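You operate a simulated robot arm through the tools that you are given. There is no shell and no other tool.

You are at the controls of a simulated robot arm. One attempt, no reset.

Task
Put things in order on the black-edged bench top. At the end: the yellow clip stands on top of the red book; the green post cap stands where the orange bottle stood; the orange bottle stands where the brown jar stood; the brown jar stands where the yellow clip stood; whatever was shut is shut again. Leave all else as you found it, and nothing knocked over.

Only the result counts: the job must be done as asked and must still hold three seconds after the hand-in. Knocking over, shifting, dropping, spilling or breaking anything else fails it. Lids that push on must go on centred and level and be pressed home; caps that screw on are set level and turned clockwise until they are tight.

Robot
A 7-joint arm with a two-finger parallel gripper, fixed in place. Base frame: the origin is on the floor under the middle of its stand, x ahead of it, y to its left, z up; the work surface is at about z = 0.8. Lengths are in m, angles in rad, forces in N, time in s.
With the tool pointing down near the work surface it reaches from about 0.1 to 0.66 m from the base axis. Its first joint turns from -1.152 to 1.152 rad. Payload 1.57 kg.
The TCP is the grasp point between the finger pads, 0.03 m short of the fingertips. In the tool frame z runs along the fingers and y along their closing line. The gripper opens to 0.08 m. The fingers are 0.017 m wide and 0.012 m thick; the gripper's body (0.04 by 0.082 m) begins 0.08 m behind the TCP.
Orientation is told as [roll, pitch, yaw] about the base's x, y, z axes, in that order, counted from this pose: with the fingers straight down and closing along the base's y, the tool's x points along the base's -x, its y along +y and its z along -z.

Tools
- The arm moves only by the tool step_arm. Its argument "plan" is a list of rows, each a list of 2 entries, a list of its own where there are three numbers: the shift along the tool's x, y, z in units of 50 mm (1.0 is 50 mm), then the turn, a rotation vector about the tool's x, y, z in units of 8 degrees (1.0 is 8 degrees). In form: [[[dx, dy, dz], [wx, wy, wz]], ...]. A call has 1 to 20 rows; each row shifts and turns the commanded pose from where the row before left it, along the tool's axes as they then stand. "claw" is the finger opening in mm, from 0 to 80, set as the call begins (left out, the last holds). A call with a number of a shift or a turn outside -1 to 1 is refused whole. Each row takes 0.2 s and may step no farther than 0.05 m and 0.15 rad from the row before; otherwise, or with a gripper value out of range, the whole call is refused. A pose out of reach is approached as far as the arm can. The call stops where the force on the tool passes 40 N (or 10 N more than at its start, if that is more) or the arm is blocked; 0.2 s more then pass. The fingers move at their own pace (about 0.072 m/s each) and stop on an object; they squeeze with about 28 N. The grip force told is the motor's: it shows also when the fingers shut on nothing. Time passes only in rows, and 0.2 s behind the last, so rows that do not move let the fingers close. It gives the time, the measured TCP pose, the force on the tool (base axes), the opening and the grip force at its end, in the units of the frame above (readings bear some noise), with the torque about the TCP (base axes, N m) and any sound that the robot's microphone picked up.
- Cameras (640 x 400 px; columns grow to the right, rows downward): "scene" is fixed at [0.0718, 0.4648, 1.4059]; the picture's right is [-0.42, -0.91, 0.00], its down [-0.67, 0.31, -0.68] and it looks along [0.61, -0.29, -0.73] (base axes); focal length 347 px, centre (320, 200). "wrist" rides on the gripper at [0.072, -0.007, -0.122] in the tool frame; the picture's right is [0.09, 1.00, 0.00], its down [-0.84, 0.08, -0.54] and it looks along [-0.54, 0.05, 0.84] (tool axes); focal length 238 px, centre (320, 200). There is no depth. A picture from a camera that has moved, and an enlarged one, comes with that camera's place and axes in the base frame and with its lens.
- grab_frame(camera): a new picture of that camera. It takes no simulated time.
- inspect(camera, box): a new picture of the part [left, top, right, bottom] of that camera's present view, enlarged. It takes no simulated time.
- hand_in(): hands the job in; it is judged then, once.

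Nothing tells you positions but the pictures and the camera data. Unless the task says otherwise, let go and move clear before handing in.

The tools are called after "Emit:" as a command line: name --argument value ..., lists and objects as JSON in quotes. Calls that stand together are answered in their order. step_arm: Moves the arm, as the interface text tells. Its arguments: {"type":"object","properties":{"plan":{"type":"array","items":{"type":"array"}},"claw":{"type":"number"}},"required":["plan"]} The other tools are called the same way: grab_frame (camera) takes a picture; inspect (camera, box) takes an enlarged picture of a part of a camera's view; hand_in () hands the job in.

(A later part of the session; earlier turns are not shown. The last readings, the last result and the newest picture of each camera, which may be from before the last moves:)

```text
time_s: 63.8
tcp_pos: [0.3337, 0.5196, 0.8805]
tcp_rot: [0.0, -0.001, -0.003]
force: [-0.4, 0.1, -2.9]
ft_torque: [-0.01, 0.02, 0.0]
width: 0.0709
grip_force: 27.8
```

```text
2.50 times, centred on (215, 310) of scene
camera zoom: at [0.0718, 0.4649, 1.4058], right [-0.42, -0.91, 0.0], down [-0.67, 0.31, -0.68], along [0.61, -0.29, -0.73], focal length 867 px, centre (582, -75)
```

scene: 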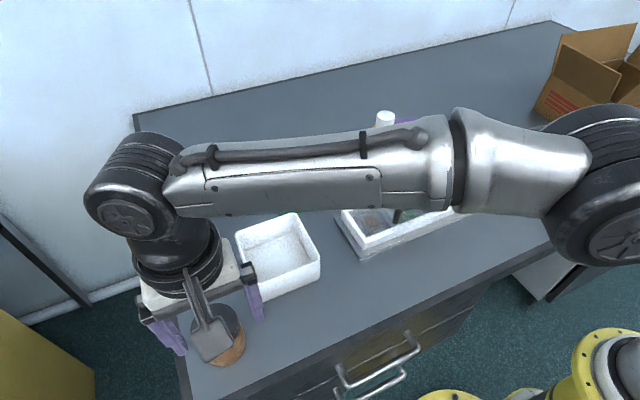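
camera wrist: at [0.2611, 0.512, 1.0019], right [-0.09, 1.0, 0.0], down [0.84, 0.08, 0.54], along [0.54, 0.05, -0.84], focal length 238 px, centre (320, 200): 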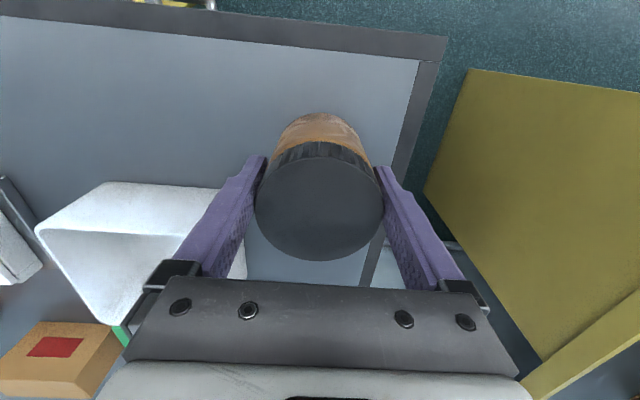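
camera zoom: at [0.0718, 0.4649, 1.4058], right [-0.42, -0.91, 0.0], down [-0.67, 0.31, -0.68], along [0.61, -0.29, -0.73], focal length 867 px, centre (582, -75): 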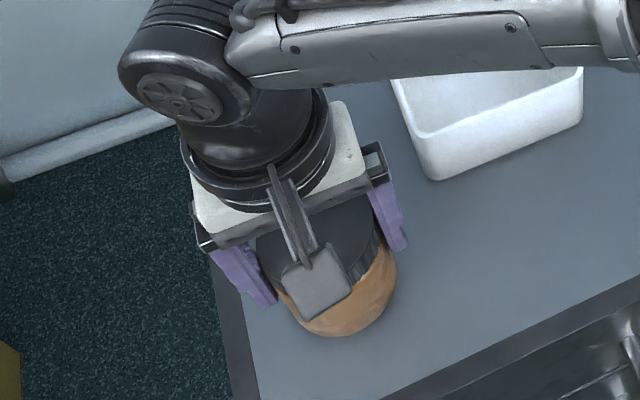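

The jar came up cleanly, and its bottom is 69 mm below the TCP. I'll lift it high and carry it over to the clip's old place at (0.349, -0.321).

Emit:
step_arm --plan '[[[0, 0, -0.4], [0, 0, 0]], [[0, 0, -0.8], [0, 0, 0]], [[0, 0, -0.8], [0, 0, 0]], [[0, 0, -0.8], [0, 0, 0]], [[0, 0, -0.6], [0, 0, 0]], [[0, 0, 0], [0, 0, 0]]]'

Emit:
step_arm --plan '[[[-0.017, -0.5, 0], [0, 0, 0]], [[-0.017, -0.9, 0], [0, 0, 0]], [[-0.017, -0.9, 0], [0, 0, 0]], [[-0.017, -0.9, 0], [0, 0, 0]], [[-0.017, -0.9, 0], [0, 0, 0]], [[-0.017, -0.9, 0], [0, 0, 0]], [[-0.017, -0.9, 0], [0, 0, 0]], [[-0.017, -0.9, 0], [0, 0, 0]], [[-0.017, -0.9, 0], [0, 0, 0]], [[-0.017, -0.9, 0], [0, 0, 0]], [[-0.017, -0.9, 0], [0, 0, 0]], [[-0.017, -0.9, 0], [0, 0, 0]], [[-0.017, -0.9, 0], [0, 0, 0]], [[-0.017, -0.9, 0], [0, 0, 0]], [[-0.017, -0.9, 0], [0, 0, 0]], [[-0.017, -0.9, 0], [0, 0, 0]], [[-0.017, -0.9, 0], [0, 0, 0]], [[-0.017, -0.9, 0], [0, 0, 0]], [[-0.017, -0.9, 0], [0, 0, 0]], [[0, -0.1, 0], [0, 0, 0]]]'

Emit:
grab_frame --camera "wrist"

Emit:
grab_frame --camera "scene"

```text
time_s: 65.2
tcp_pos: [0.329, 0.515, 1.047]
tcp_rot: [-0.001, 0.0, -0.004]
force: [0.2, 0.1, -2.3]
ft_torque: [0.0, 0.04, 0.0]
width: 0.0707
grip_force: 28.4
out of reach, approached as far as the arm can: row 5
```

```text
time_s: 69.4
tcp_pos: [0.345, -0.326, 1.0468]
tcp_rot: [0.0, -0.001, -0.002]
force: [0.0, 0.5, -2.9]
ft_torque: [0.02, 0.07, 0.02]
width: 0.0709
grip_force: 27.8
```

```text
taken
camera wrist: at [0.2723, -0.333, 1.1686], right [-0.09, 1.0, 0.0], down [0.84, 0.07, 0.54], along [0.54, 0.05, -0.84], focal length 238 px, centre (320, 200)
```

wrist: 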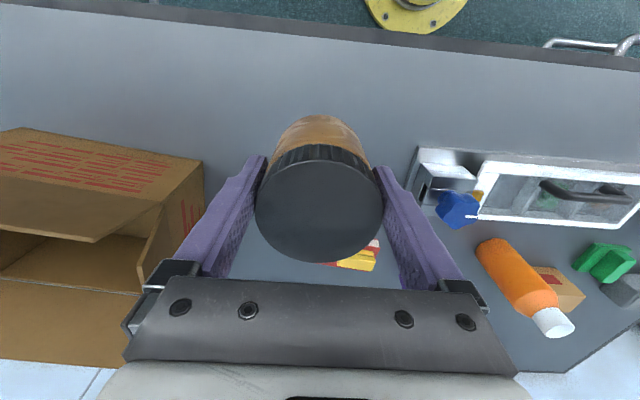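

```text
taken
```

scene: 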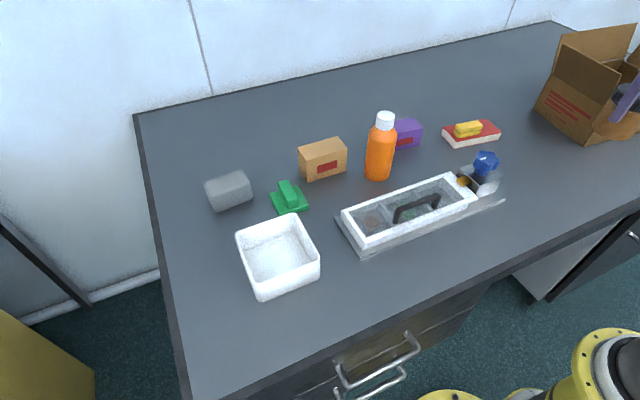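

I notice the cardboard carton isn't where it was. It must have been nudged by the forearm while I was tilted low with the clip. I'll place the jar first, then measure and restore the carton.

Emit:
step_arm --plan '[[[-0.08, 0.1, 0.5], [0, 0, 0]], [[0, 0, 0.8], [0, 0, 0]], [[0, 0, 0.8], [0, 0, 0]], [[0, 0, 0.7], [0, 0, 0]], [[0, 0, 0.4], [0, 0, 0]], [[0, 0, 0.2], [0, 0, 0]], [[0, 0, 0], [0, 0, 0]]]'

Emit:
grab_frame --camera "scene"

Emit:
inspect --camera "scene" --box '[500, 20, 640, 210]'

```text
time_s: 71.0
tcp_pos: [0.3497, -0.3212, 0.8773]
tcp_rot: [0.001, 0.0, -0.003]
force: [-0.5, 0.3, -2.5]
ft_torque: [0.01, 0.03, 0.01]
width: 0.0707
grip_force: 28.4
```

```text
taken
```

scene: 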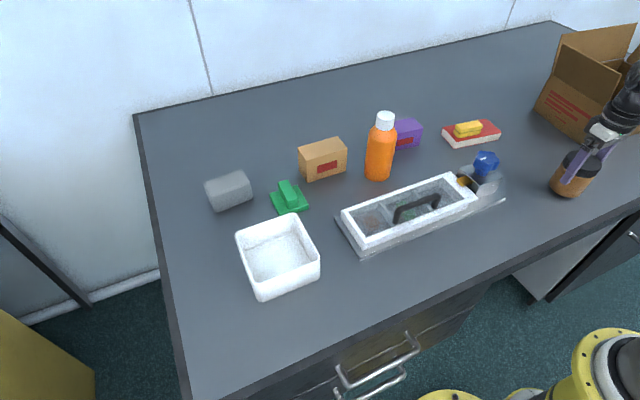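

```text
2.11 times, centred on (570, 115) of scene
camera zoom: at [0.0718, 0.4648, 1.4059], right [-0.42, -0.91, 0.0], down [-0.67, 0.31, -0.68], along [0.61, -0.29, -0.73], focal length 730 px, centre (-206, 379)
```

zoom: 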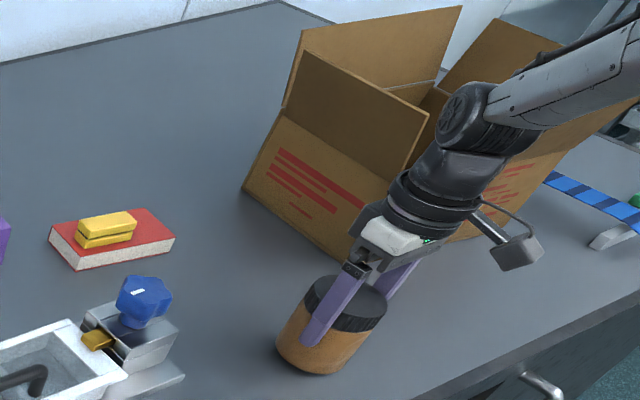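

Emit:
step_arm --plan '[[[0, 0, 0.06], [0, 0, 0]], [[0, 0, 0.04], [0, 0, 0]], [[0, 0, 0.03], [0, 0, 0]], [[0, 0, 0], [0, 0, 0]]]'

Emit:
step_arm --plan '[[[0, 0, 0.02], [0, 0, 0]], [[0, 0, 0.02], [0, 0, 0]], [[0, 0, 0], [0, 0, 0]]]'

```text
time_s: 72.0
tcp_pos: [0.35, -0.3207, 0.8709]
tcp_rot: [0.0, 0.0, -0.002]
force: [-0.6, -0.8, -2.0]
ft_torque: [0.0, 0.02, 0.01]
width: 0.0709
grip_force: 28.1
```

```text
time_s: 72.8
tcp_pos: [0.3492, -0.3198, 0.869]
tcp_rot: [0.0, 0.001, -0.003]
force: [-1.7, 1.7, 4.5]
ft_torque: [0.28, -0.01, 0.05]
width: 0.0711
grip_force: 28.0
```

The jar is touching down, so I'll release and rise straight up.

Emit:
step_arm --plan '[[[0, 0, 0], [0, 0, 0]], [[0, 0, 0], [0, 0, 0]], [[0, 0, 0], [0, 0, 0]]]' --claw 80

Emit:
step_arm --plan '[[[0, 0, -0.2], [0, 0, 0]], [[0, 0, -0.5], [0, 0, 0]], [[0, 0, -0.7], [0, 0, 0]], [[0, 0, -0.8], [0, 0, 0]], [[0.3, 0.6, -0.6], [0, 0, 0]], [[0.5, 0.7, -0.4], [0, 0, 0]], [[0.5, 0.8, 0], [0, 0, 0]], [[0.5, 0.8, 0], [0, 0, 0]], [[0, 0.9, 0], [0, 0, 0]], [[0, 0.9, 0], [0, 0, 0]], [[0, 0, 0], [0, 0, 0]]]'

Emit:
grab_frame --camera "scene"

Emit:
inspect --camera "scene" --box '[500, 20, 640, 210]'

Emit:
grab_frame --camera "wrist"

```text
time_s: 73.6
tcp_pos: [0.3497, -0.3208, 0.8697]
tcp_rot: [0.001, 0.0, -0.004]
force: [-0.1, -0.2, -0.2]
ft_torque: [0.03, 0.01, 0.02]
width: 0.08
grip_force: 0.1
```

```text
time_s: 76.0
tcp_pos: [0.2573, -0.0876, 1.0302]
tcp_rot: [0.001, 0.001, -0.004]
force: [-0.1, 0.0, 0.6]
ft_torque: [0.0, -0.01, 0.06]
width: 0.0798
grip_force: 0.1
```

```text
taken
```

scene: 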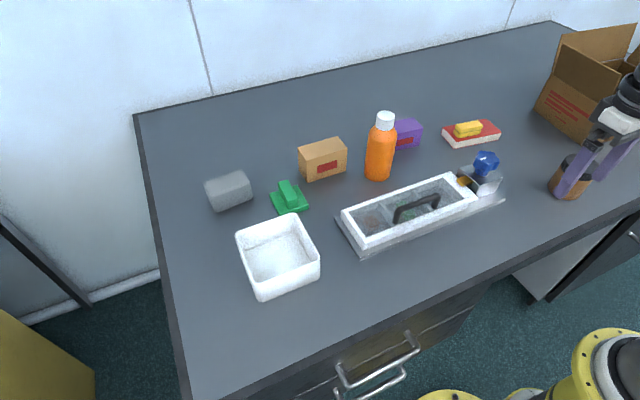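

```text
2.11 times, centred on (570, 115) of scene
camera zoom: at [0.0717, 0.4649, 1.4059], right [-0.42, -0.91, 0.0], down [-0.67, 0.31, -0.68], along [0.61, -0.29, -0.73], focal length 730 px, centre (-206, 379)
```

zoom: 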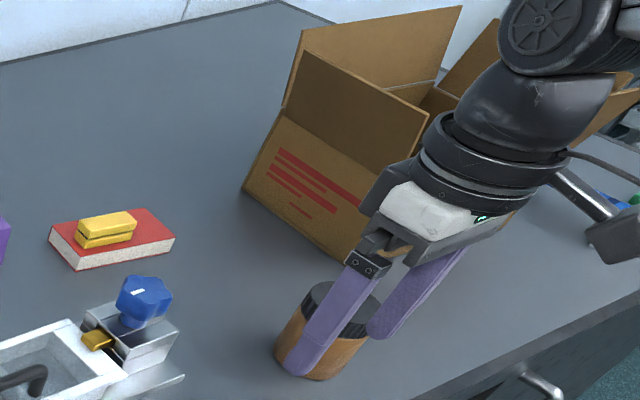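

```text
taken
camera wrist: at [0.1845, -0.0945, 1.1524], right [-0.09, 1.0, 0.0], down [0.84, 0.07, 0.54], along [0.54, 0.05, -0.84], focal length 238 px, centre (320, 200)
```

wrist: 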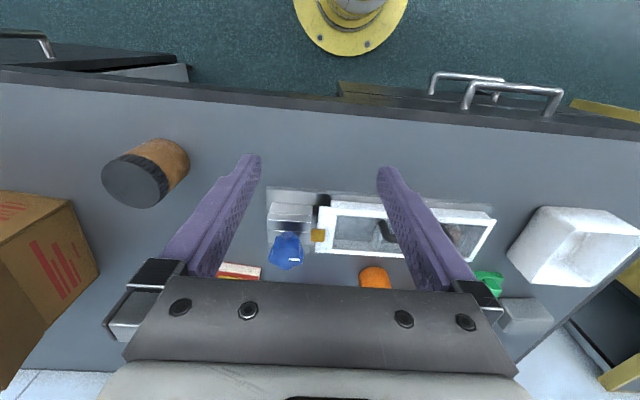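

The jar stands in the clip's old place. The carton was pushed roughly 12 cm away (from near corner (0.395, -0.416) to about (0.46, -0.523)) and has to go back. I'll get a good look at it with the wrist camera from a safe distance.

Emit:
step_arm --plan '[[[0, 0, -0.6], [0, 0, 0]], [[0, 0, -0.6], [0, 0, 0]], [[-0.1, -0.7, 0], [0, 0, 0.8]], [[-0.1, -0.7, 0], [0, 0, 0.9]], [[-0.1, -0.7, 0], [0, 0, 0.9]], [[-0.1, -0.7, 0], [0, 0, 0.9]], [[0, 0, 0], [0, 0, 0.9]], [[0, 0, 0], [0, 0, 0.9]], [[0, 0, 0], [0, 0, 0.9]], [[0, 0, 0], [0, 0, 0]]]'

Emit:
grab_frame --camera "wrist"

Emit:
inspect --camera "scene" --box '[500, 10, 640, 210]'

```text
time_s: 78.2
tcp_pos: [0.2537, -0.2252, 1.0887]
tcp_rot: [0.0, -0.001, -0.871]
force: [0.1, -1.0, -0.2]
ft_torque: [0.01, -0.03, 0.05]
width: 0.0798
grip_force: 0.1
```

```text
taken
camera wrist: at [0.2022, -0.1754, 1.211], right [0.7, 0.71, 0.0], down [0.6, -0.59, 0.54], along [0.39, -0.38, -0.84], focal length 238 px, centre (320, 200)
```

wrist: 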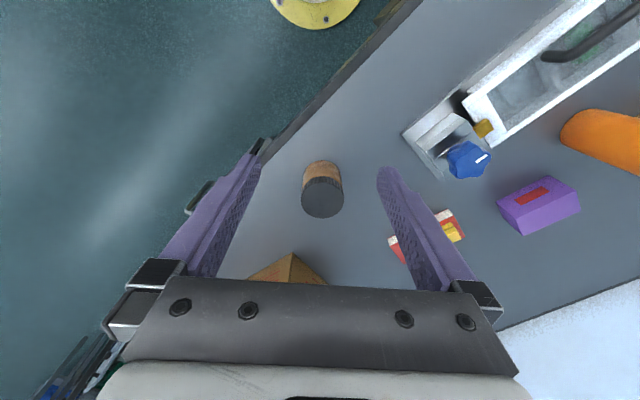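

```text
2.00 times, centred on (570, 110) of scene
camera zoom: at [0.0718, 0.4648, 1.4059], right [-0.42, -0.91, 0.0], down [-0.67, 0.31, -0.68], along [0.61, -0.29, -0.73], focal length 694 px, centre (-180, 380)
```

zoom: 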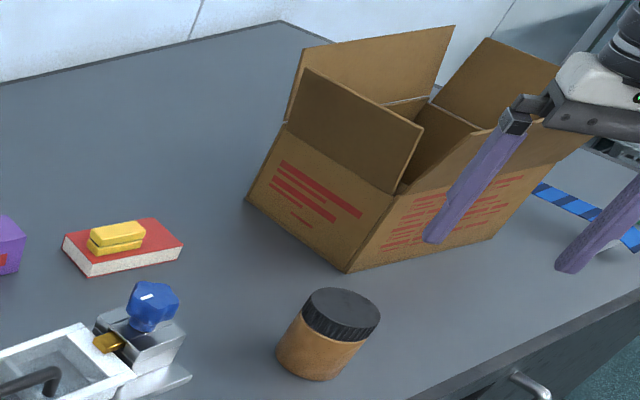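

I can see the carton clearly now: base about 0.19 x 0.26 m, walls about 0.12 m high, flaps up to z of about 1.01. It is turned about 6 degrees clockwise and shifted about (+0.05, -0.11). I'll tilt the wrist outward to look at the flaps, since I want to grip the +y flap and drag the carton back.

Emit:
step_arm --plan '[[[0, 0, -0.4], [0, -0.9, 0]], [[0, 0, -0.4], [0, -0.9, 0]], [[0, 0, 0], [0, -0.9, 0]], [[0, 0, 0], [0, -0.6, 0]], [[0, 0, 0], [0, 0, 0]]]'

Emit:
grab_frame --camera "wrist"

Emit:
inspect --camera "scene" --box '[520, 0, 640, 160]'

```text
time_s: 79.4
tcp_pos: [0.2517, -0.2232, 1.1289]
tcp_rot: [0.001, -0.462, -0.87]
force: [-1.0, 0.1, -0.2]
ft_torque: [0.0, 0.0, 0.01]
width: 0.0799
grip_force: 0.1
```

```text
taken
camera wrist: at [0.1702, -0.1378, 1.206], right [0.71, 0.71, -0.04], down [0.39, -0.34, 0.86], along [0.59, -0.62, -0.51], focal length 238 px, centre (320, 200)
```

wrist: 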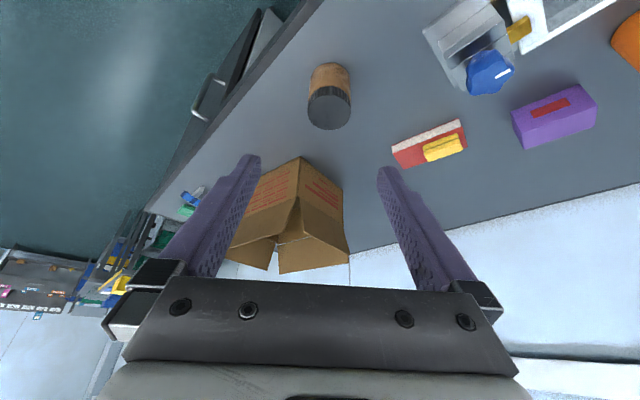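

```text
2.50 times, centred on (580, 80) of scene
camera zoom: at [0.0717, 0.4649, 1.4059], right [-0.42, -0.91, 0.0], down [-0.67, 0.31, -0.68], along [0.61, -0.29, -0.73], focal length 867 px, centre (-330, 500)
```

zoom: 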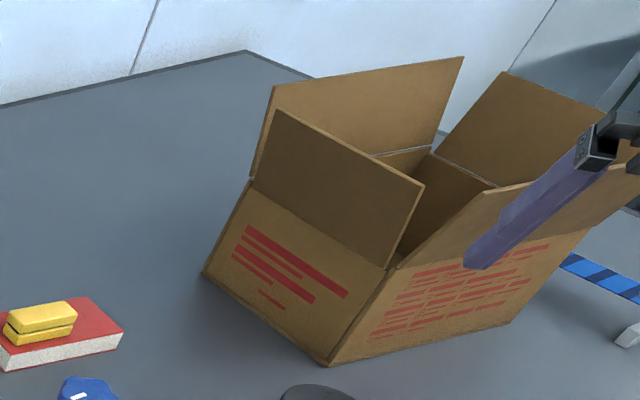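

Emit:
inspect --camera "wrist" --box '[220, 140, 370, 285]'

Emit:
inspect --camera "scene" --box '[530, 15, 640, 150]'

```text
2.76 times, centred on (295, 212) of wrist
camera zoom: at [0.1702, -0.1378, 1.206], right [0.71, 0.71, -0.04], down [0.39, -0.34, 0.86], along [0.59, -0.62, -0.51], focal length 658 px, centre (389, 166)
```

zoom: 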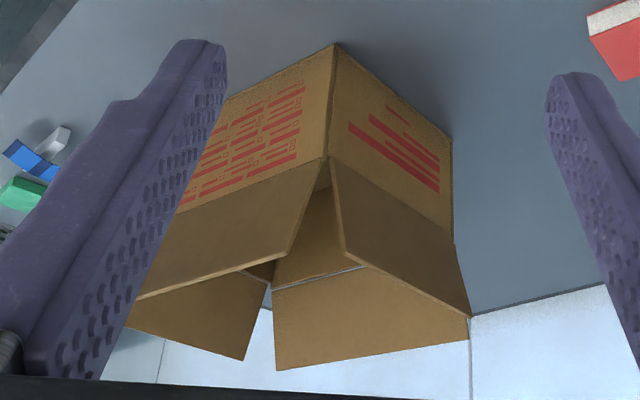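

```text
2.96 times, centred on (585, 82) of scene
camera zoom: at [0.0717, 0.4649, 1.4059], right [-0.42, -0.91, 0.0], down [-0.67, 0.31, -0.68], along [0.61, -0.29, -0.73], focal length 1028 px, centre (-465, 548)
```

zoom: 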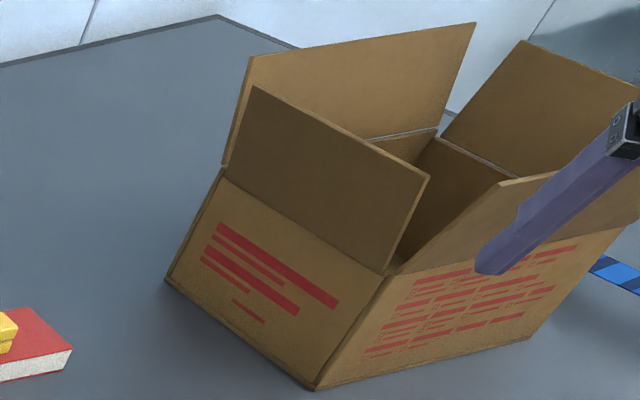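

Triangulated: the +y flap's top edge runs from about (0.464, -0.494, 1.013) to (0.643, -0.518, 1.008), and originally ran from (0.399, -0.384) to (0.575, -0.382). I'll orient the gripper to pinch that flap near its close end, tilted outward for reach, and do the turning here in free space first.

Emit:
step_arm --plan '[[[0, 0, 0], [0, 0.83, 0]], [[0, 0, 0], [0, 0.83, 0]], [[0, 0, 0], [0, 0.83, 0]], [[0, 0, 0], [0, 0.82, 0]], [[0, 0, 0], [0, 0, -0.88]], [[0, 0, 0], [0, 0, -0.88]], [[0, 0, 0], [0, 0, -0.88]], [[0, 0, 0], [0, 0, -0.88]], [[0, 0, 0], [0, 0, -0.88]], [[0, 0, 0], [0, 0, -0.89]], [[0, 0, 0], [0.625, 0, 0]], [[0, 0, 0], [0.625, 0, 0]], [[0, 0, 0], [0.625, 0, 0]], [[0, 0, 0], [0, -0.83, 0]], [[0, 0, 0], [0, -0.83, 0]], [[0, 0, 0], [0, -0.83, 0]], [[0, 0, 0], [0, -0.83, 0]], [[0, 0, 0], [0, -0.83, 0]], [[0, 0, 0], [0, -0.83, 0]], [[0, 0, 0], [0, 0, 0]]]' --claw 44

Emit:
grab_frame --camera "wrist"

Emit:
grab_frame --camera "scene"

```text
time_s: 83.6
tcp_pos: [0.2532, -0.2238, 1.128]
tcp_rot: [-0.336, -0.667, 0.083]
force: [0.4, -0.6, 0.0]
ft_torque: [-0.01, -0.07, -0.01]
width: 0.0439
grip_force: 0.0
```

```text
taken
camera wrist: at [0.1208, -0.2015, 1.1767], right [0.05, 0.95, -0.31], down [0.33, 0.28, 0.9], along [0.94, -0.15, -0.3], focal length 238 px, centre (320, 200)
```

wrist: 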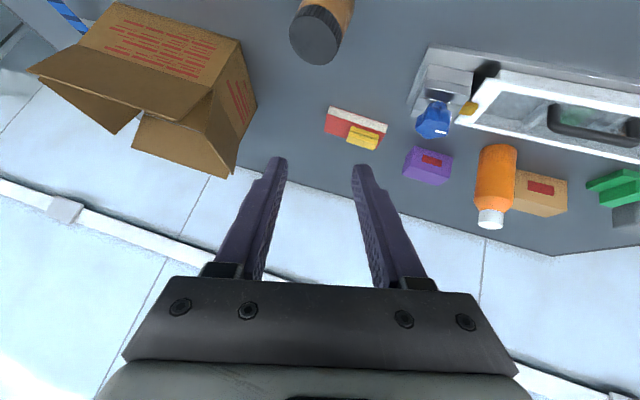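

```text
taken
```

scene: 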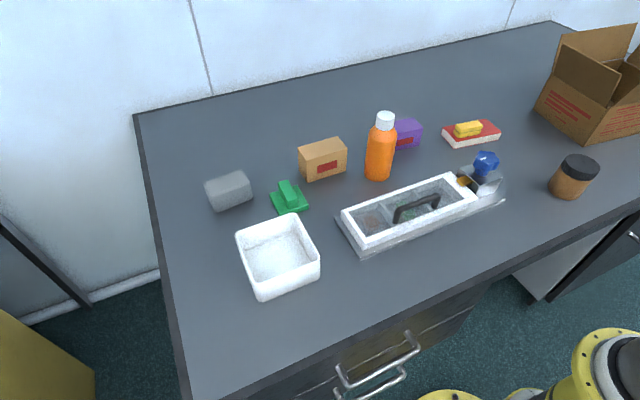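

The scene view of the carton is now unobstructed, so I'll measure it precisely.

Emit:
inspect --camera "scene" --box '[530, 20, 640, 150]'

Emit:
inspect --camera "wrist" --box '[20, 0, 270, 185]'

```text
3.08 times, centred on (585, 85) of scene
camera zoom: at [0.0718, 0.4649, 1.4059], right [-0.42, -0.91, 0.0], down [-0.67, 0.31, -0.68], along [0.61, -0.29, -0.73], focal length 1067 px, centre (-495, 554)
```

zoom: 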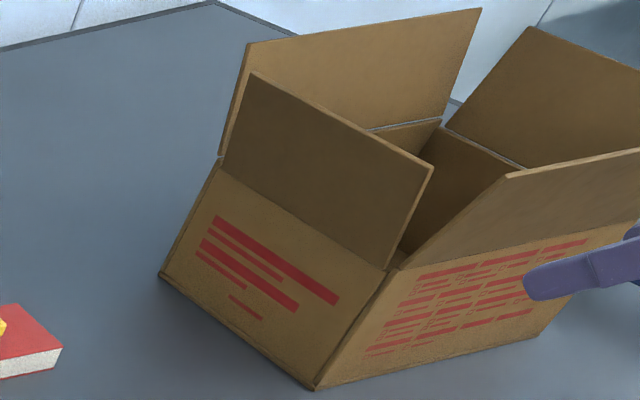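

```text
2.16 times, centred on (145, 92) of wrist
camera zoom: at [0.1208, -0.2015, 1.1767], right [0.05, 0.95, -0.31], down [0.33, 0.28, 0.9], along [0.94, -0.15, -0.3], focal length 515 px, centre (698, 432)
```

zoom: 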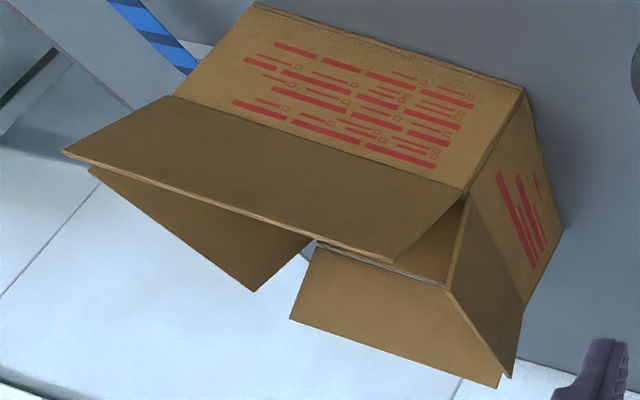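

The orientation matches the flap's plane. I'll move to a stand-off point 10 cm back along the tool axis from the planned pinch point (0.488, -0.505, 0.983).

Emit:
step_arm --plan '[[[-0.184, -0.51, 0.572], [0, 0, 0]], [[-0.184, -0.51, 0.572], [0, 0, 0]], [[-0.184, -0.51, 0.572], [0, 0, 0]], [[-0.184, -0.51, 0.572], [0, 0, 0]], [[-0.184, -0.51, 0.572], [0, 0, 0]], [[-0.184, -0.51, 0.572], [0, 0, 0]], [[-0.184, -0.51, 0.572], [0, 0, 0]], [[-0.184, -0.51, 0.572], [0, 0, 0]], [[0, 0, 0], [0, 0, 0]]]'

Emit:
grab_frame --camera "wrist"

Emit:
inspect --camera "scene" --box '[520, 0, 640, 150]'

```text
time_s: 85.6
tcp_pos: [0.4258, -0.479, 1.0602]
tcp_rot: [-0.334, -0.667, 0.08]
force: [0.5, 0.0, 0.1]
ft_torque: [0.01, 0.01, 0.0]
width: 0.0444
grip_force: 0.0
```

```text
taken
camera wrist: at [0.2932, -0.4566, 1.1072], right [0.05, 0.95, -0.31], down [0.34, 0.28, 0.9], along [0.94, -0.15, -0.3], focal length 238 px, centre (320, 200)
```

wrist: 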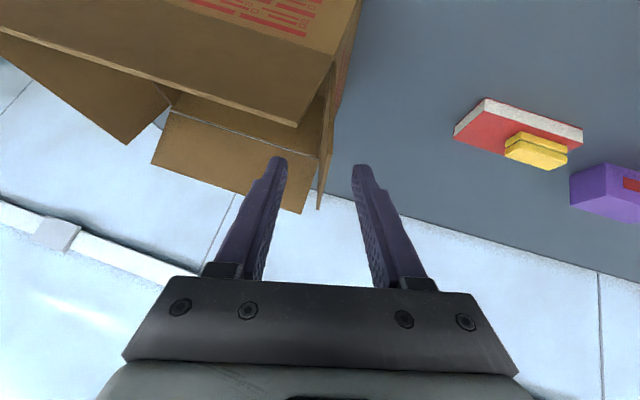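

```text
2.67 times, centred on (580, 75) of scene
camera zoom: at [0.0718, 0.4648, 1.4059], right [-0.42, -0.91, 0.0], down [-0.67, 0.31, -0.68], along [0.61, -0.29, -0.73], focal length 925 px, centre (-373, 533)
```

zoom: 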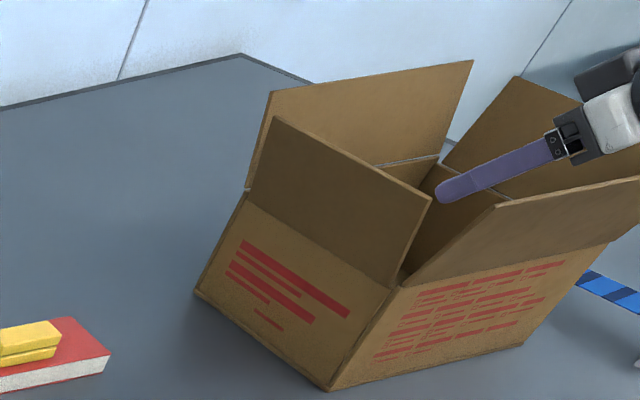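

Emit:
inspect --camera "wrist" --box '[240, 60, 400, 230]'

```text
2.35 times, centred on (320, 145) of wrist
camera zoom: at [0.2932, -0.4566, 1.1072], right [0.05, 0.95, -0.31], down [0.34, 0.28, 0.9], along [0.94, -0.15, -0.3], focal length 561 px, centre (320, 329)
```

zoom: 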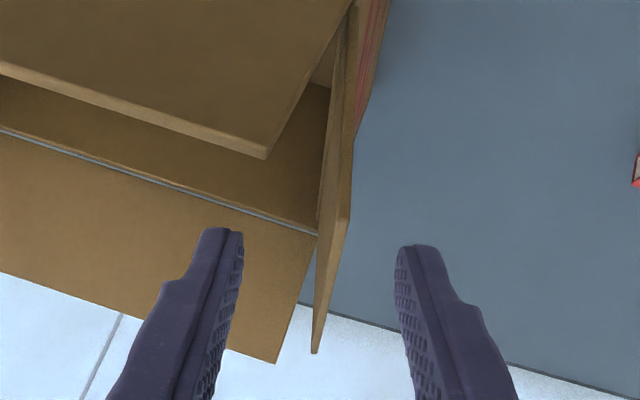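

The flap sits between the two fingers, near the mid-plane. I'll slide in along the tool axis.

Emit:
step_arm --plan '[[[0, 0.06, 0.5], [0, 0, 0]], [[0, 0, 0.5], [0, 0, 0]], [[0, 0, 0.5], [0, 0, 0]], [[0, 0, 0.4], [0, 0, 0]], [[0, 0, 0], [0, 0, 0]]]'

Emit:
grab_frame --camera "wrist"

Emit:
inspect --camera "scene" --box '[520, 0, 640, 150]'

```text
time_s: 86.8
tcp_pos: [0.483, -0.5017, 0.9884]
tcp_rot: [-0.334, -0.668, 0.082]
force: [0.3, 1.3, -0.4]
ft_torque: [0.02, 0.01, 0.0]
width: 0.0439
grip_force: 0.1
```

```text
taken
camera wrist: at [0.3512, -0.4788, 1.0359], right [0.05, 0.95, -0.31], down [0.34, 0.28, 0.9], along [0.94, -0.15, -0.3], focal length 238 px, centre (320, 200)
```

wrist: 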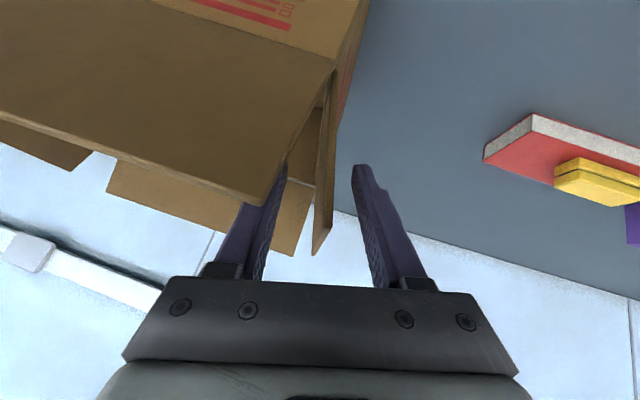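

```text
2.67 times, centred on (580, 75) of scene
camera zoom: at [0.0718, 0.4648, 1.4059], right [-0.42, -0.91, 0.0], down [-0.67, 0.31, -0.68], along [0.61, -0.29, -0.73], focal length 925 px, centre (-373, 533)
```

zoom: 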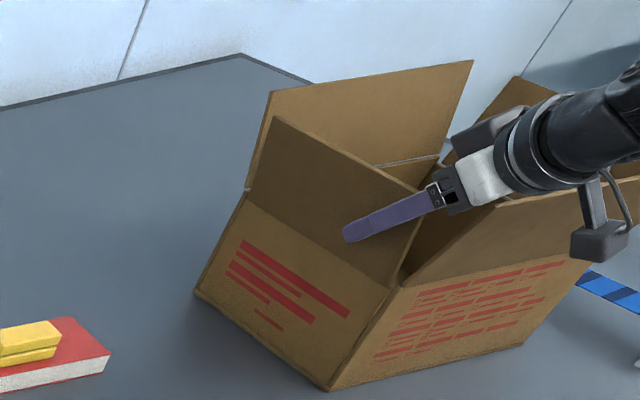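

The outer finger is in front of the flap and the inner one behind it. I'll close on the flap.

Emit:
step_arm --plan '[[[0, 0, 0], [0, 0, 0]], [[0, 0, 0], [0, 0, 0]], [[0, 0, 0], [0, 0, 0]], [[0, 0, 0], [0, 0, 0]]]' --claw 0

Emit:
grab_frame --camera "wrist"

Emit:
inspect --camera "scene" --box '[520, 0, 640, 150]'

```text
time_s: 87.8
tcp_pos: [0.4833, -0.5011, 0.9888]
tcp_rot: [-0.334, -0.666, 0.082]
force: [0.0, 0.5, 0.4]
ft_torque: [0.09, 0.1, 0.06]
width: 0.0046
grip_force: 25.1
```

```text
taken
camera wrist: at [0.3509, -0.4787, 1.0358], right [0.05, 0.95, -0.31], down [0.34, 0.28, 0.9], along [0.94, -0.15, -0.3], focal length 238 px, centre (320, 200)
```

wrist: 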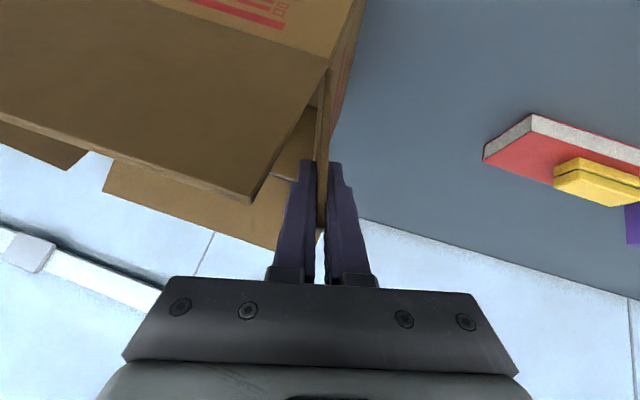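

```text
2.67 times, centred on (580, 75) of scene
camera zoom: at [0.0718, 0.4648, 1.4059], right [-0.42, -0.91, 0.0], down [-0.67, 0.31, -0.68], along [0.61, -0.29, -0.73], focal length 925 px, centre (-373, 533)
```

zoom: 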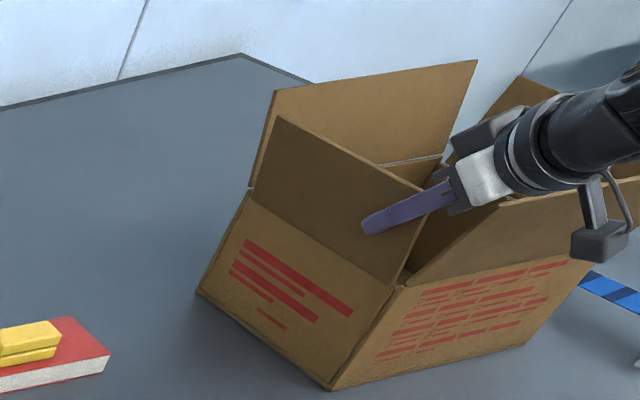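

The flap is pinched firmly (4.6 mm) and the carton moves with it as one rigid piece. I'll drag it back slowly: first half of the translation, then check.

Emit:
step_arm --plan '[[[0.06, 0.16, -0.13], [0, 0, 0]], [[0.125, 0.336, -0.231], [0, 0, 0]], [[0.125, 0.336, -0.231], [0, 0, 0]], [[0.06, 0.17, -0.115], [0, 0, 0]], [[0, 0, 0], [0, 0, 0]]]'

Emit:
grab_frame --camera "scene"

Emit:
inspect --camera "scene" --box '[520, 20, 640, 170]'

```text
time_s: 89.0
tcp_pos: [0.4525, -0.4435, 0.988]
tcp_rot: [-0.333, -0.666, 0.081]
force: [0.2, -0.4, -0.4]
ft_torque: [0.06, 0.1, 0.1]
width: 0.0044
grip_force: 25.4
```

```text
taken
```

scene: 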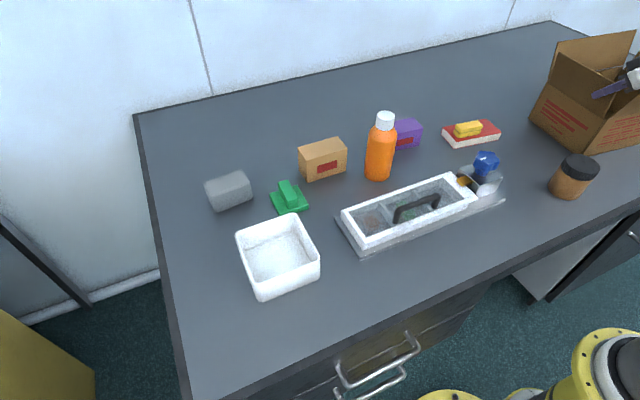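

```text
2.67 times, centred on (580, 95) of scene
camera zoom: at [0.0718, 0.4648, 1.4059], right [-0.42, -0.91, 0.0], down [-0.67, 0.31, -0.68], along [0.61, -0.29, -0.73], focal length 925 px, centre (-373, 480)
```

zoom: 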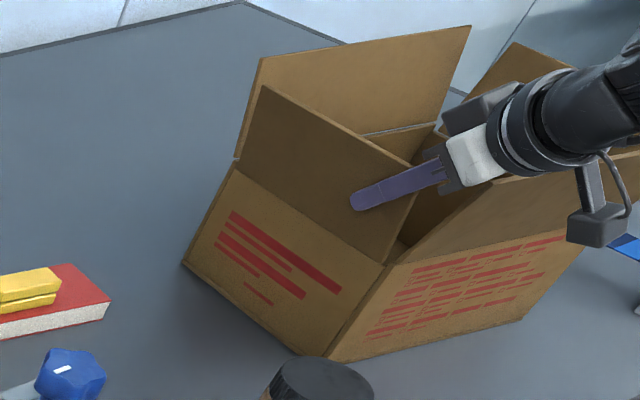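

The carton follows by pure translation as intended. Now the second half of the translation, followed by the 7 degree turn about the grip point.

Emit:
step_arm --plan '[[[0.06, 0.15, -0.1], [0, 0, 0]], [[0.11, 0.3, -0.2], [0, 0, 0]], [[0.11, 0.3, -0.2], [0, 0, 0]], [[0.09, 0.246, -0.16], [0, 0, 0]], [[0, 0, 0], [0, 0, 0]], [[0, 0, 0], [-0.09, -0.037, -0.108]], [[0, 0, 0], [-0.09, -0.037, -0.108]], [[0, 0, 0], [-0.09, -0.037, -0.108]], [[0, 0, 0], [-0.09, -0.037, -0.108]], [[0, 0, 0], [-0.09, -0.037, -0.108]], [[0, 0, 0], [-0.09, -0.037, -0.108]], [[0, 0, 0], [0, 0, 0]]]'

Emit:
grab_frame --camera "scene"

Emit:
inspect --camera "scene" --box '[500, 20, 640, 210]'

Emit:
inspect --camera "scene" --box '[500, 20, 620, 170]'

```text
time_s: 91.6
tcp_pos: [0.4245, -0.3901, 0.9879]
tcp_rot: [-0.333, -0.667, 0.202]
force: [0.6, 0.5, -0.9]
ft_torque: [-0.01, 0.18, -0.09]
width: 0.0044
grip_force: 25.1
```

```text
taken
```

scene: 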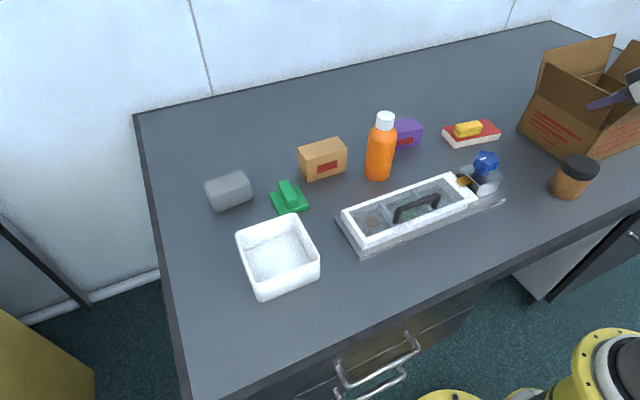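

```text
2.11 times, centred on (570, 115) of scene
camera zoom: at [0.0718, 0.4648, 1.4059], right [-0.42, -0.91, 0.0], down [-0.67, 0.31, -0.68], along [0.61, -0.29, -0.73], focal length 730 px, centre (-206, 379)
```

zoom: 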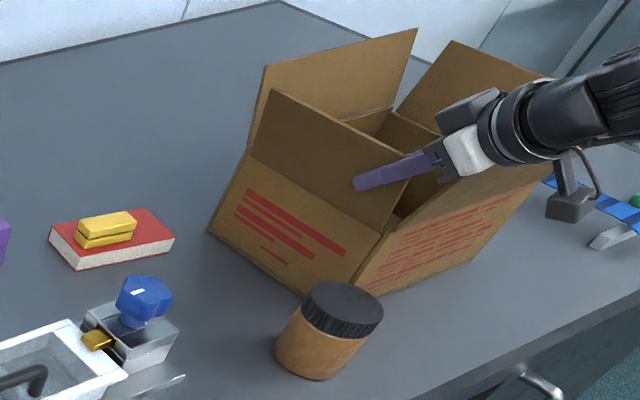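

```text
2.67 times, centred on (560, 95) of scene
camera zoom: at [0.0718, 0.4648, 1.4059], right [-0.42, -0.91, 0.0], down [-0.67, 0.31, -0.68], along [0.61, -0.29, -0.73], focal length 925 px, centre (-320, 480)
```

zoom: 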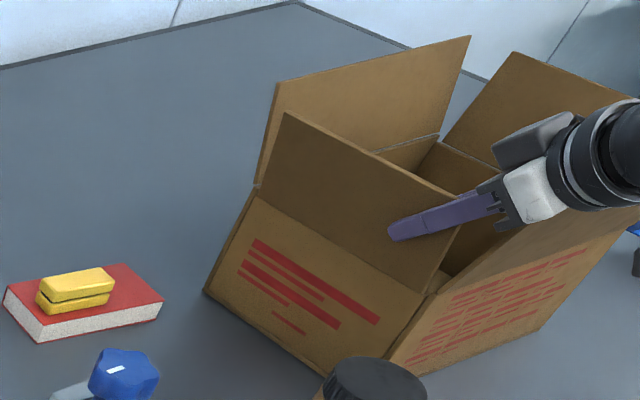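

The carton looks almost exactly back. I'll compare using the same crop as my very first close-up of it.

Emit:
inspect --camera "scene" --box '[430, 100, 630, 225]'

Emit:
inspect --camera "scene" --box '[500, 20, 640, 220]'

Emit:
inspect --camera "scene" --box '[500, 120, 640, 220]'

```text
3.20 times, centred on (530, 162) of scene
camera zoom: at [0.0718, 0.4648, 1.4059], right [-0.42, -0.91, 0.0], down [-0.67, 0.31, -0.68], along [0.61, -0.29, -0.73], focal length 1110 px, centre (-352, 320)
```

zoom: 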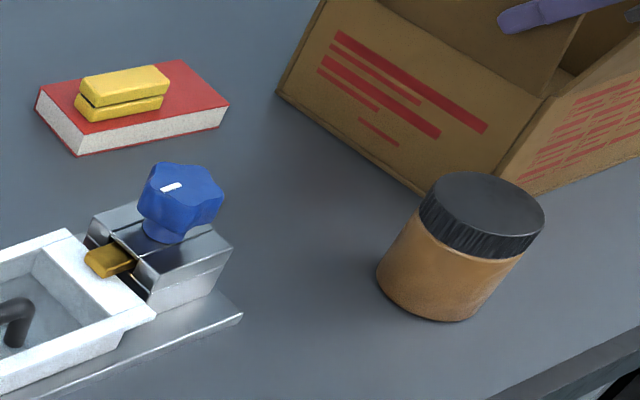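

```text
2.00 times, centred on (570, 120) of scene
camera zoom: at [0.0718, 0.4648, 1.4059], right [-0.42, -0.91, 0.0], down [-0.67, 0.31, -0.68], along [0.61, -0.29, -0.73], focal length 694 px, centre (-180, 360)
```

zoom: 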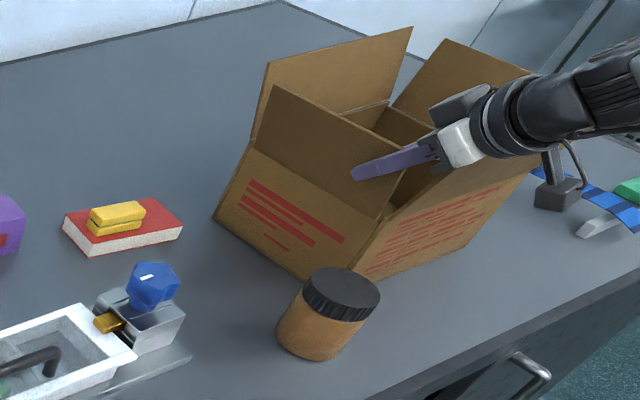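

```text
4.00 times, centred on (570, 170) of scene
camera zoom: at [0.0718, 0.4648, 1.4059], right [-0.42, -0.91, 0.0], down [-0.67, 0.31, -0.68], along [0.61, -0.29, -0.73], focal length 1388 px, centre (-680, 320)
```

zoom: 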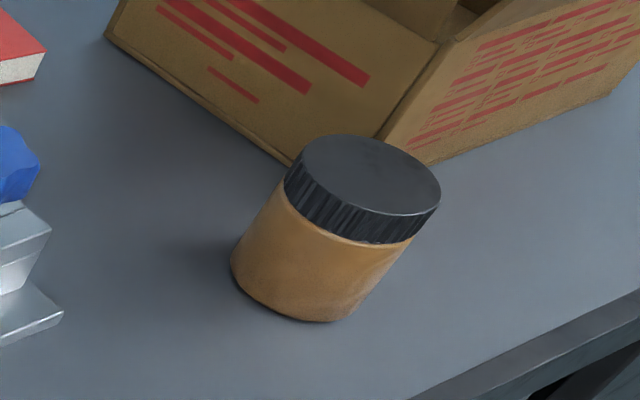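

The carton matches its original place within about 2-3 mm. I'll release the flap and back straight out along the tool axis.

Emit:
step_arm --plan '[[[0, 0, 0], [0, 0, 0]], [[0, 0, 0], [0, 0, 0]], [[0, 0, 0], [0, 0, 0]]]' --claw 44

Emit:
step_arm --plan '[[[0, 0, -0.3], [0, 0, 0]], [[0, 0, -0.6], [0, 0, 0]], [[0, 0, -0.8], [0, 0, 0]], [[0, 0, -0.8], [0, 0, 0]], [[0, 0.2, -0.9], [0, 0, 0]], [[0, 0, 0], [0, 0, 0]]]'

Emit:
inspect --camera "scene" --box '[430, 100, 630, 225]'

Emit:
inspect --camera "scene" --box '[500, 20, 640, 210]'

```text
time_s: 92.4
tcp_pos: [0.4249, -0.3899, 0.9882]
tcp_rot: [-0.333, -0.665, 0.203]
force: [-0.6, 0.2, 0.0]
ft_torque: [0.01, -0.01, -0.01]
width: 0.0441
grip_force: 0.1
```

```text
time_s: 93.8
tcp_pos: [0.315, -0.3443, 1.1125]
tcp_rot: [-0.332, -0.668, 0.202]
force: [-0.7, 0.8, -0.8]
ft_torque: [-0.02, 0.0, 0.02]
width: 0.0441
grip_force: 0.1
```

```text
3.20 times, centred on (530, 162) of scene
camera zoom: at [0.0717, 0.4649, 1.4059], right [-0.42, -0.91, 0.0], down [-0.67, 0.31, -0.68], along [0.61, -0.29, -0.73], focal length 1110 px, centre (-352, 320)
```

zoom: 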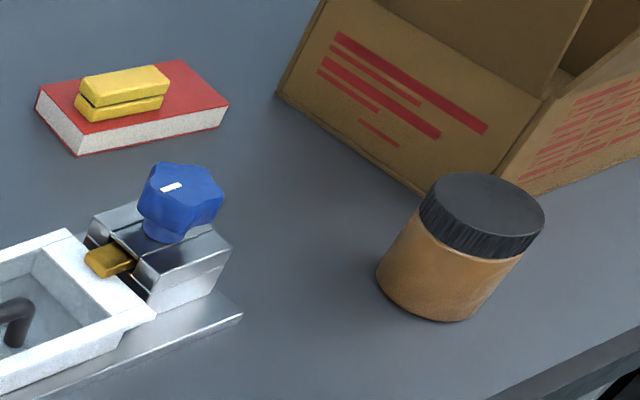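

```text
2.11 times, centred on (570, 115) of scene
camera zoom: at [0.0717, 0.4649, 1.4059], right [-0.42, -0.91, 0.0], down [-0.67, 0.31, -0.68], along [0.61, -0.29, -0.73], focal length 730 px, centre (-206, 379)
```

zoom: 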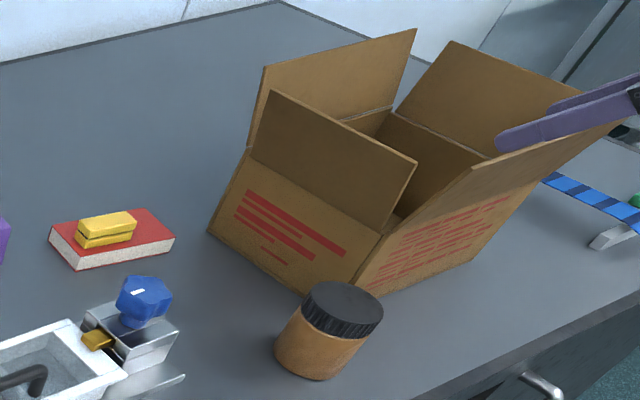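

The carton is back in place and everything there looks right. I'll bring the tool vertical again and head for the orange bottle.

Emit:
step_arm --plan '[[[0, 0.3, -0.3], [0, 0.83, 0]], [[0, 0.3, -0.3], [0, 0.83, 0]], [[0, 0.3, 0], [0, 0.83, 0]], [[0, 0, 0], [0, 0.83, 0]], [[0, 0, 0], [0, 0.83, 0]], [[0, 0, 0], [0, 0.83, 0]], [[0, 0, 0], [-0.625, 0, 0]], [[0, 0, 0], [-0.625, 0, 0]], [[0, 0, 0], [-0.625, 0, 0]], [[0, 0, 0], [0, 0, 0]]]' --claw 80

```text
time_s: 96.0
tcp_pos: [0.2995, -0.2956, 1.124]
tcp_rot: [0.001, 0.002, -0.008]
force: [0.0, 0.2, -0.6]
ft_torque: [0.02, 0.02, 0.01]
width: 0.0799
grip_force: 0.0
```

Emit:
step_arm --plan '[[[-0.423, 0.782, 0.142], [0, 0, 0]], [[-0.423, 0.782, 0.142], [0, 0, 0]], [[-0.423, 0.782, 0.142], [0, 0, 0]], [[-0.423, 0.782, 0.142], [0, 0, 0]], [[-0.423, 0.782, 0.142], [0, 0, 0]], [[-0.423, 0.782, 0.142], [0, 0, 0]], [[-0.423, 0.782, 0.142], [0, 0, 0]], [[-0.423, 0.782, 0.142], [0, 0, 0]], [[-0.423, 0.782, 0.142], [0, 0, 0]], [[0, 0, 0], [0, 0, 0]]]'

Emit:
grab_frame --camera "wrist"

Emit:
inspect --camera "wrist" --box '[240, 110, 400, 270]'

Emit:
grab_frame --camera "scene"

```text
time_s: 98.2
tcp_pos: [0.4907, 0.0544, 1.0627]
tcp_rot: [0.001, -0.001, -0.008]
force: [-0.1, 0.7, 0.4]
ft_torque: [-0.01, 0.01, 0.02]
width: 0.0799
grip_force: 0.1
```

```text
taken
camera wrist: at [0.4172, 0.0479, 1.1842], right [-0.08, 1.0, 0.0], down [0.84, 0.07, 0.54], along [0.54, 0.05, -0.84], focal length 238 px, centre (320, 200)
```

wrist: 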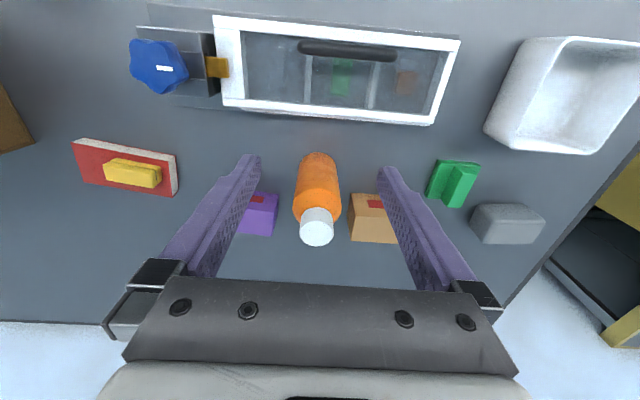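

```text
2.50 times, centred on (320, 190) of wrist
camera zoom: at [0.4172, 0.0479, 1.1842], right [-0.08, 1.0, 0.0], down [0.84, 0.07, 0.54], along [0.54, 0.05, -0.84], focal length 596 px, centre (320, 225)
```

zoom: 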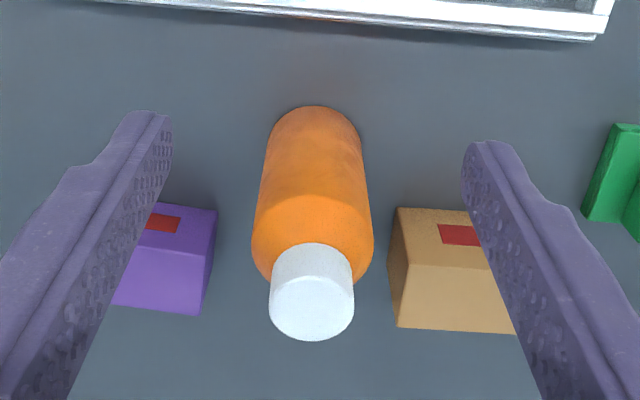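

```text
taken
```

scene: 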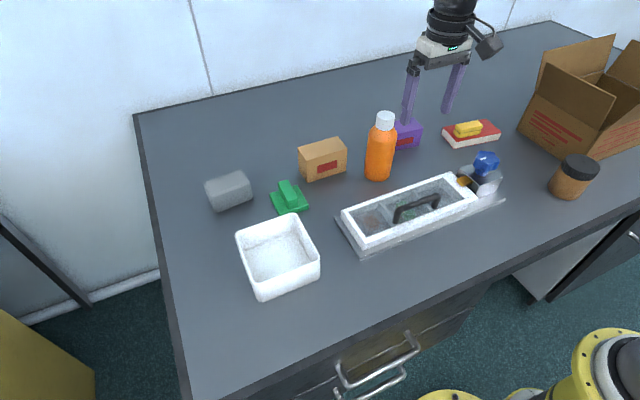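

The bottle's axis is at about (0.602, 0.057), body 67 mm across, top at about 0.97. I'll move over it and come down around the body.

Emit:
step_arm --plan '[[[-0.74, 0.017, 0.28], [0, 0, 0]], [[-0.74, 0.017, 0.28], [0, 0, 0]], [[-0.74, 0.017, 0.28], [0, 0, 0]], [[0, 0, 0], [0, 0, 0]]]'

Emit:
grab_frame --camera "wrist"

Emit:
inspect --camera "scene" --box '[320, 60, 440, 190]'

```text
time_s: 99.2
tcp_pos: [0.6025, 0.0569, 1.0189]
tcp_rot: [0.003, 0.002, -0.008]
force: [-1.1, -0.2, -0.3]
ft_torque: [-0.03, 0.0, 0.01]
width: 0.0801
grip_force: 0.1
```

```text
taken
camera wrist: at [0.5304, 0.0504, 1.1409], right [-0.08, 1.0, 0.0], down [0.84, 0.07, 0.54], along [0.54, 0.05, -0.84], focal length 238 px, centre (320, 200)
```

wrist: 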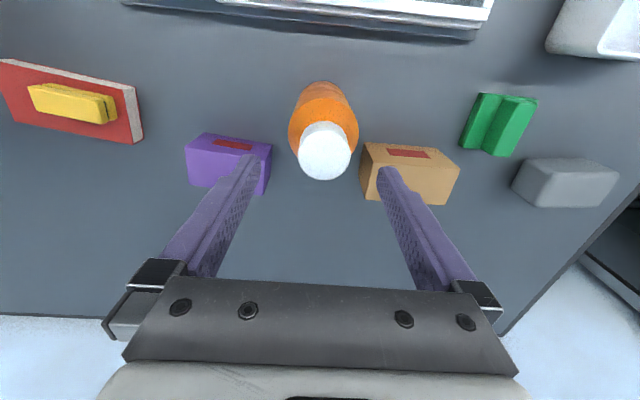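

```text
3.08 times, centred on (380, 125) of scene
camera zoom: at [0.0718, 0.4648, 1.4059], right [-0.42, -0.91, 0.0], down [-0.67, 0.31, -0.68], along [0.61, -0.29, -0.73], focal length 1067 px, centre (135, 431)
```

zoom: 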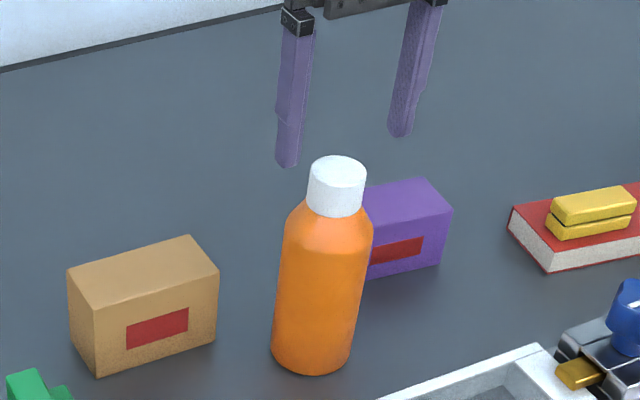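

Emit:
step_arm --plan '[[[0, 0.02, 0.5], [0, 0, 0]], [[0, 0, 0.5], [0, 0, 0]], [[0, 0, 0.4], [0, 0, 0]], [[0, 0, 0.4], [0, 0, 0]], [[0, 0, 0.36], [0, 0, 0]], [[0, 0, 0], [0, 0, 0]]]'

Emit:
grab_frame --camera "wrist"

Emit:
inspect --camera "scene" --box '[320, 60, 440, 190]'

```text
time_s: 100.6
tcp_pos: [0.6025, 0.0577, 0.9101]
tcp_rot: [0.002, -0.001, -0.009]
force: [-0.8, 0.2, 0.1]
ft_torque: [0.01, -0.04, 0.0]
width: 0.08
grip_force: 0.0
```

```text
taken
camera wrist: at [0.5301, 0.051, 1.0318], right [-0.08, 1.0, 0.0], down [0.84, 0.07, 0.54], along [0.54, 0.05, -0.84], focal length 238 px, centre (320, 200)
```

wrist: 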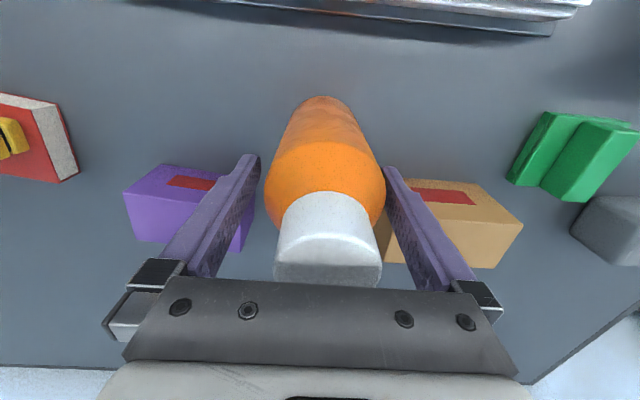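

```text
3.08 times, centred on (380, 125) of scene
camera zoom: at [0.0718, 0.4648, 1.4059], right [-0.42, -0.91, 0.0], down [-0.67, 0.31, -0.68], along [0.61, -0.29, -0.73], focal length 1067 px, centre (135, 431)
```

zoom: 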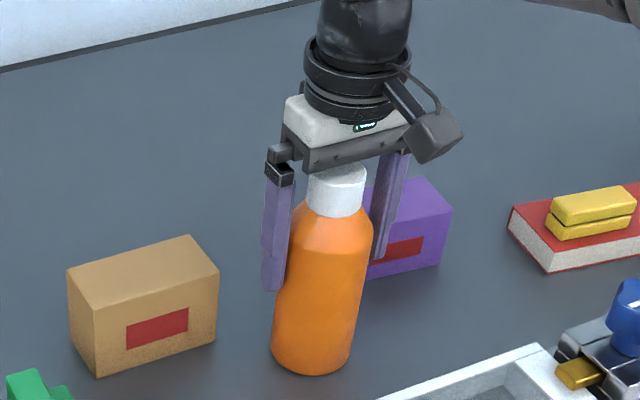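

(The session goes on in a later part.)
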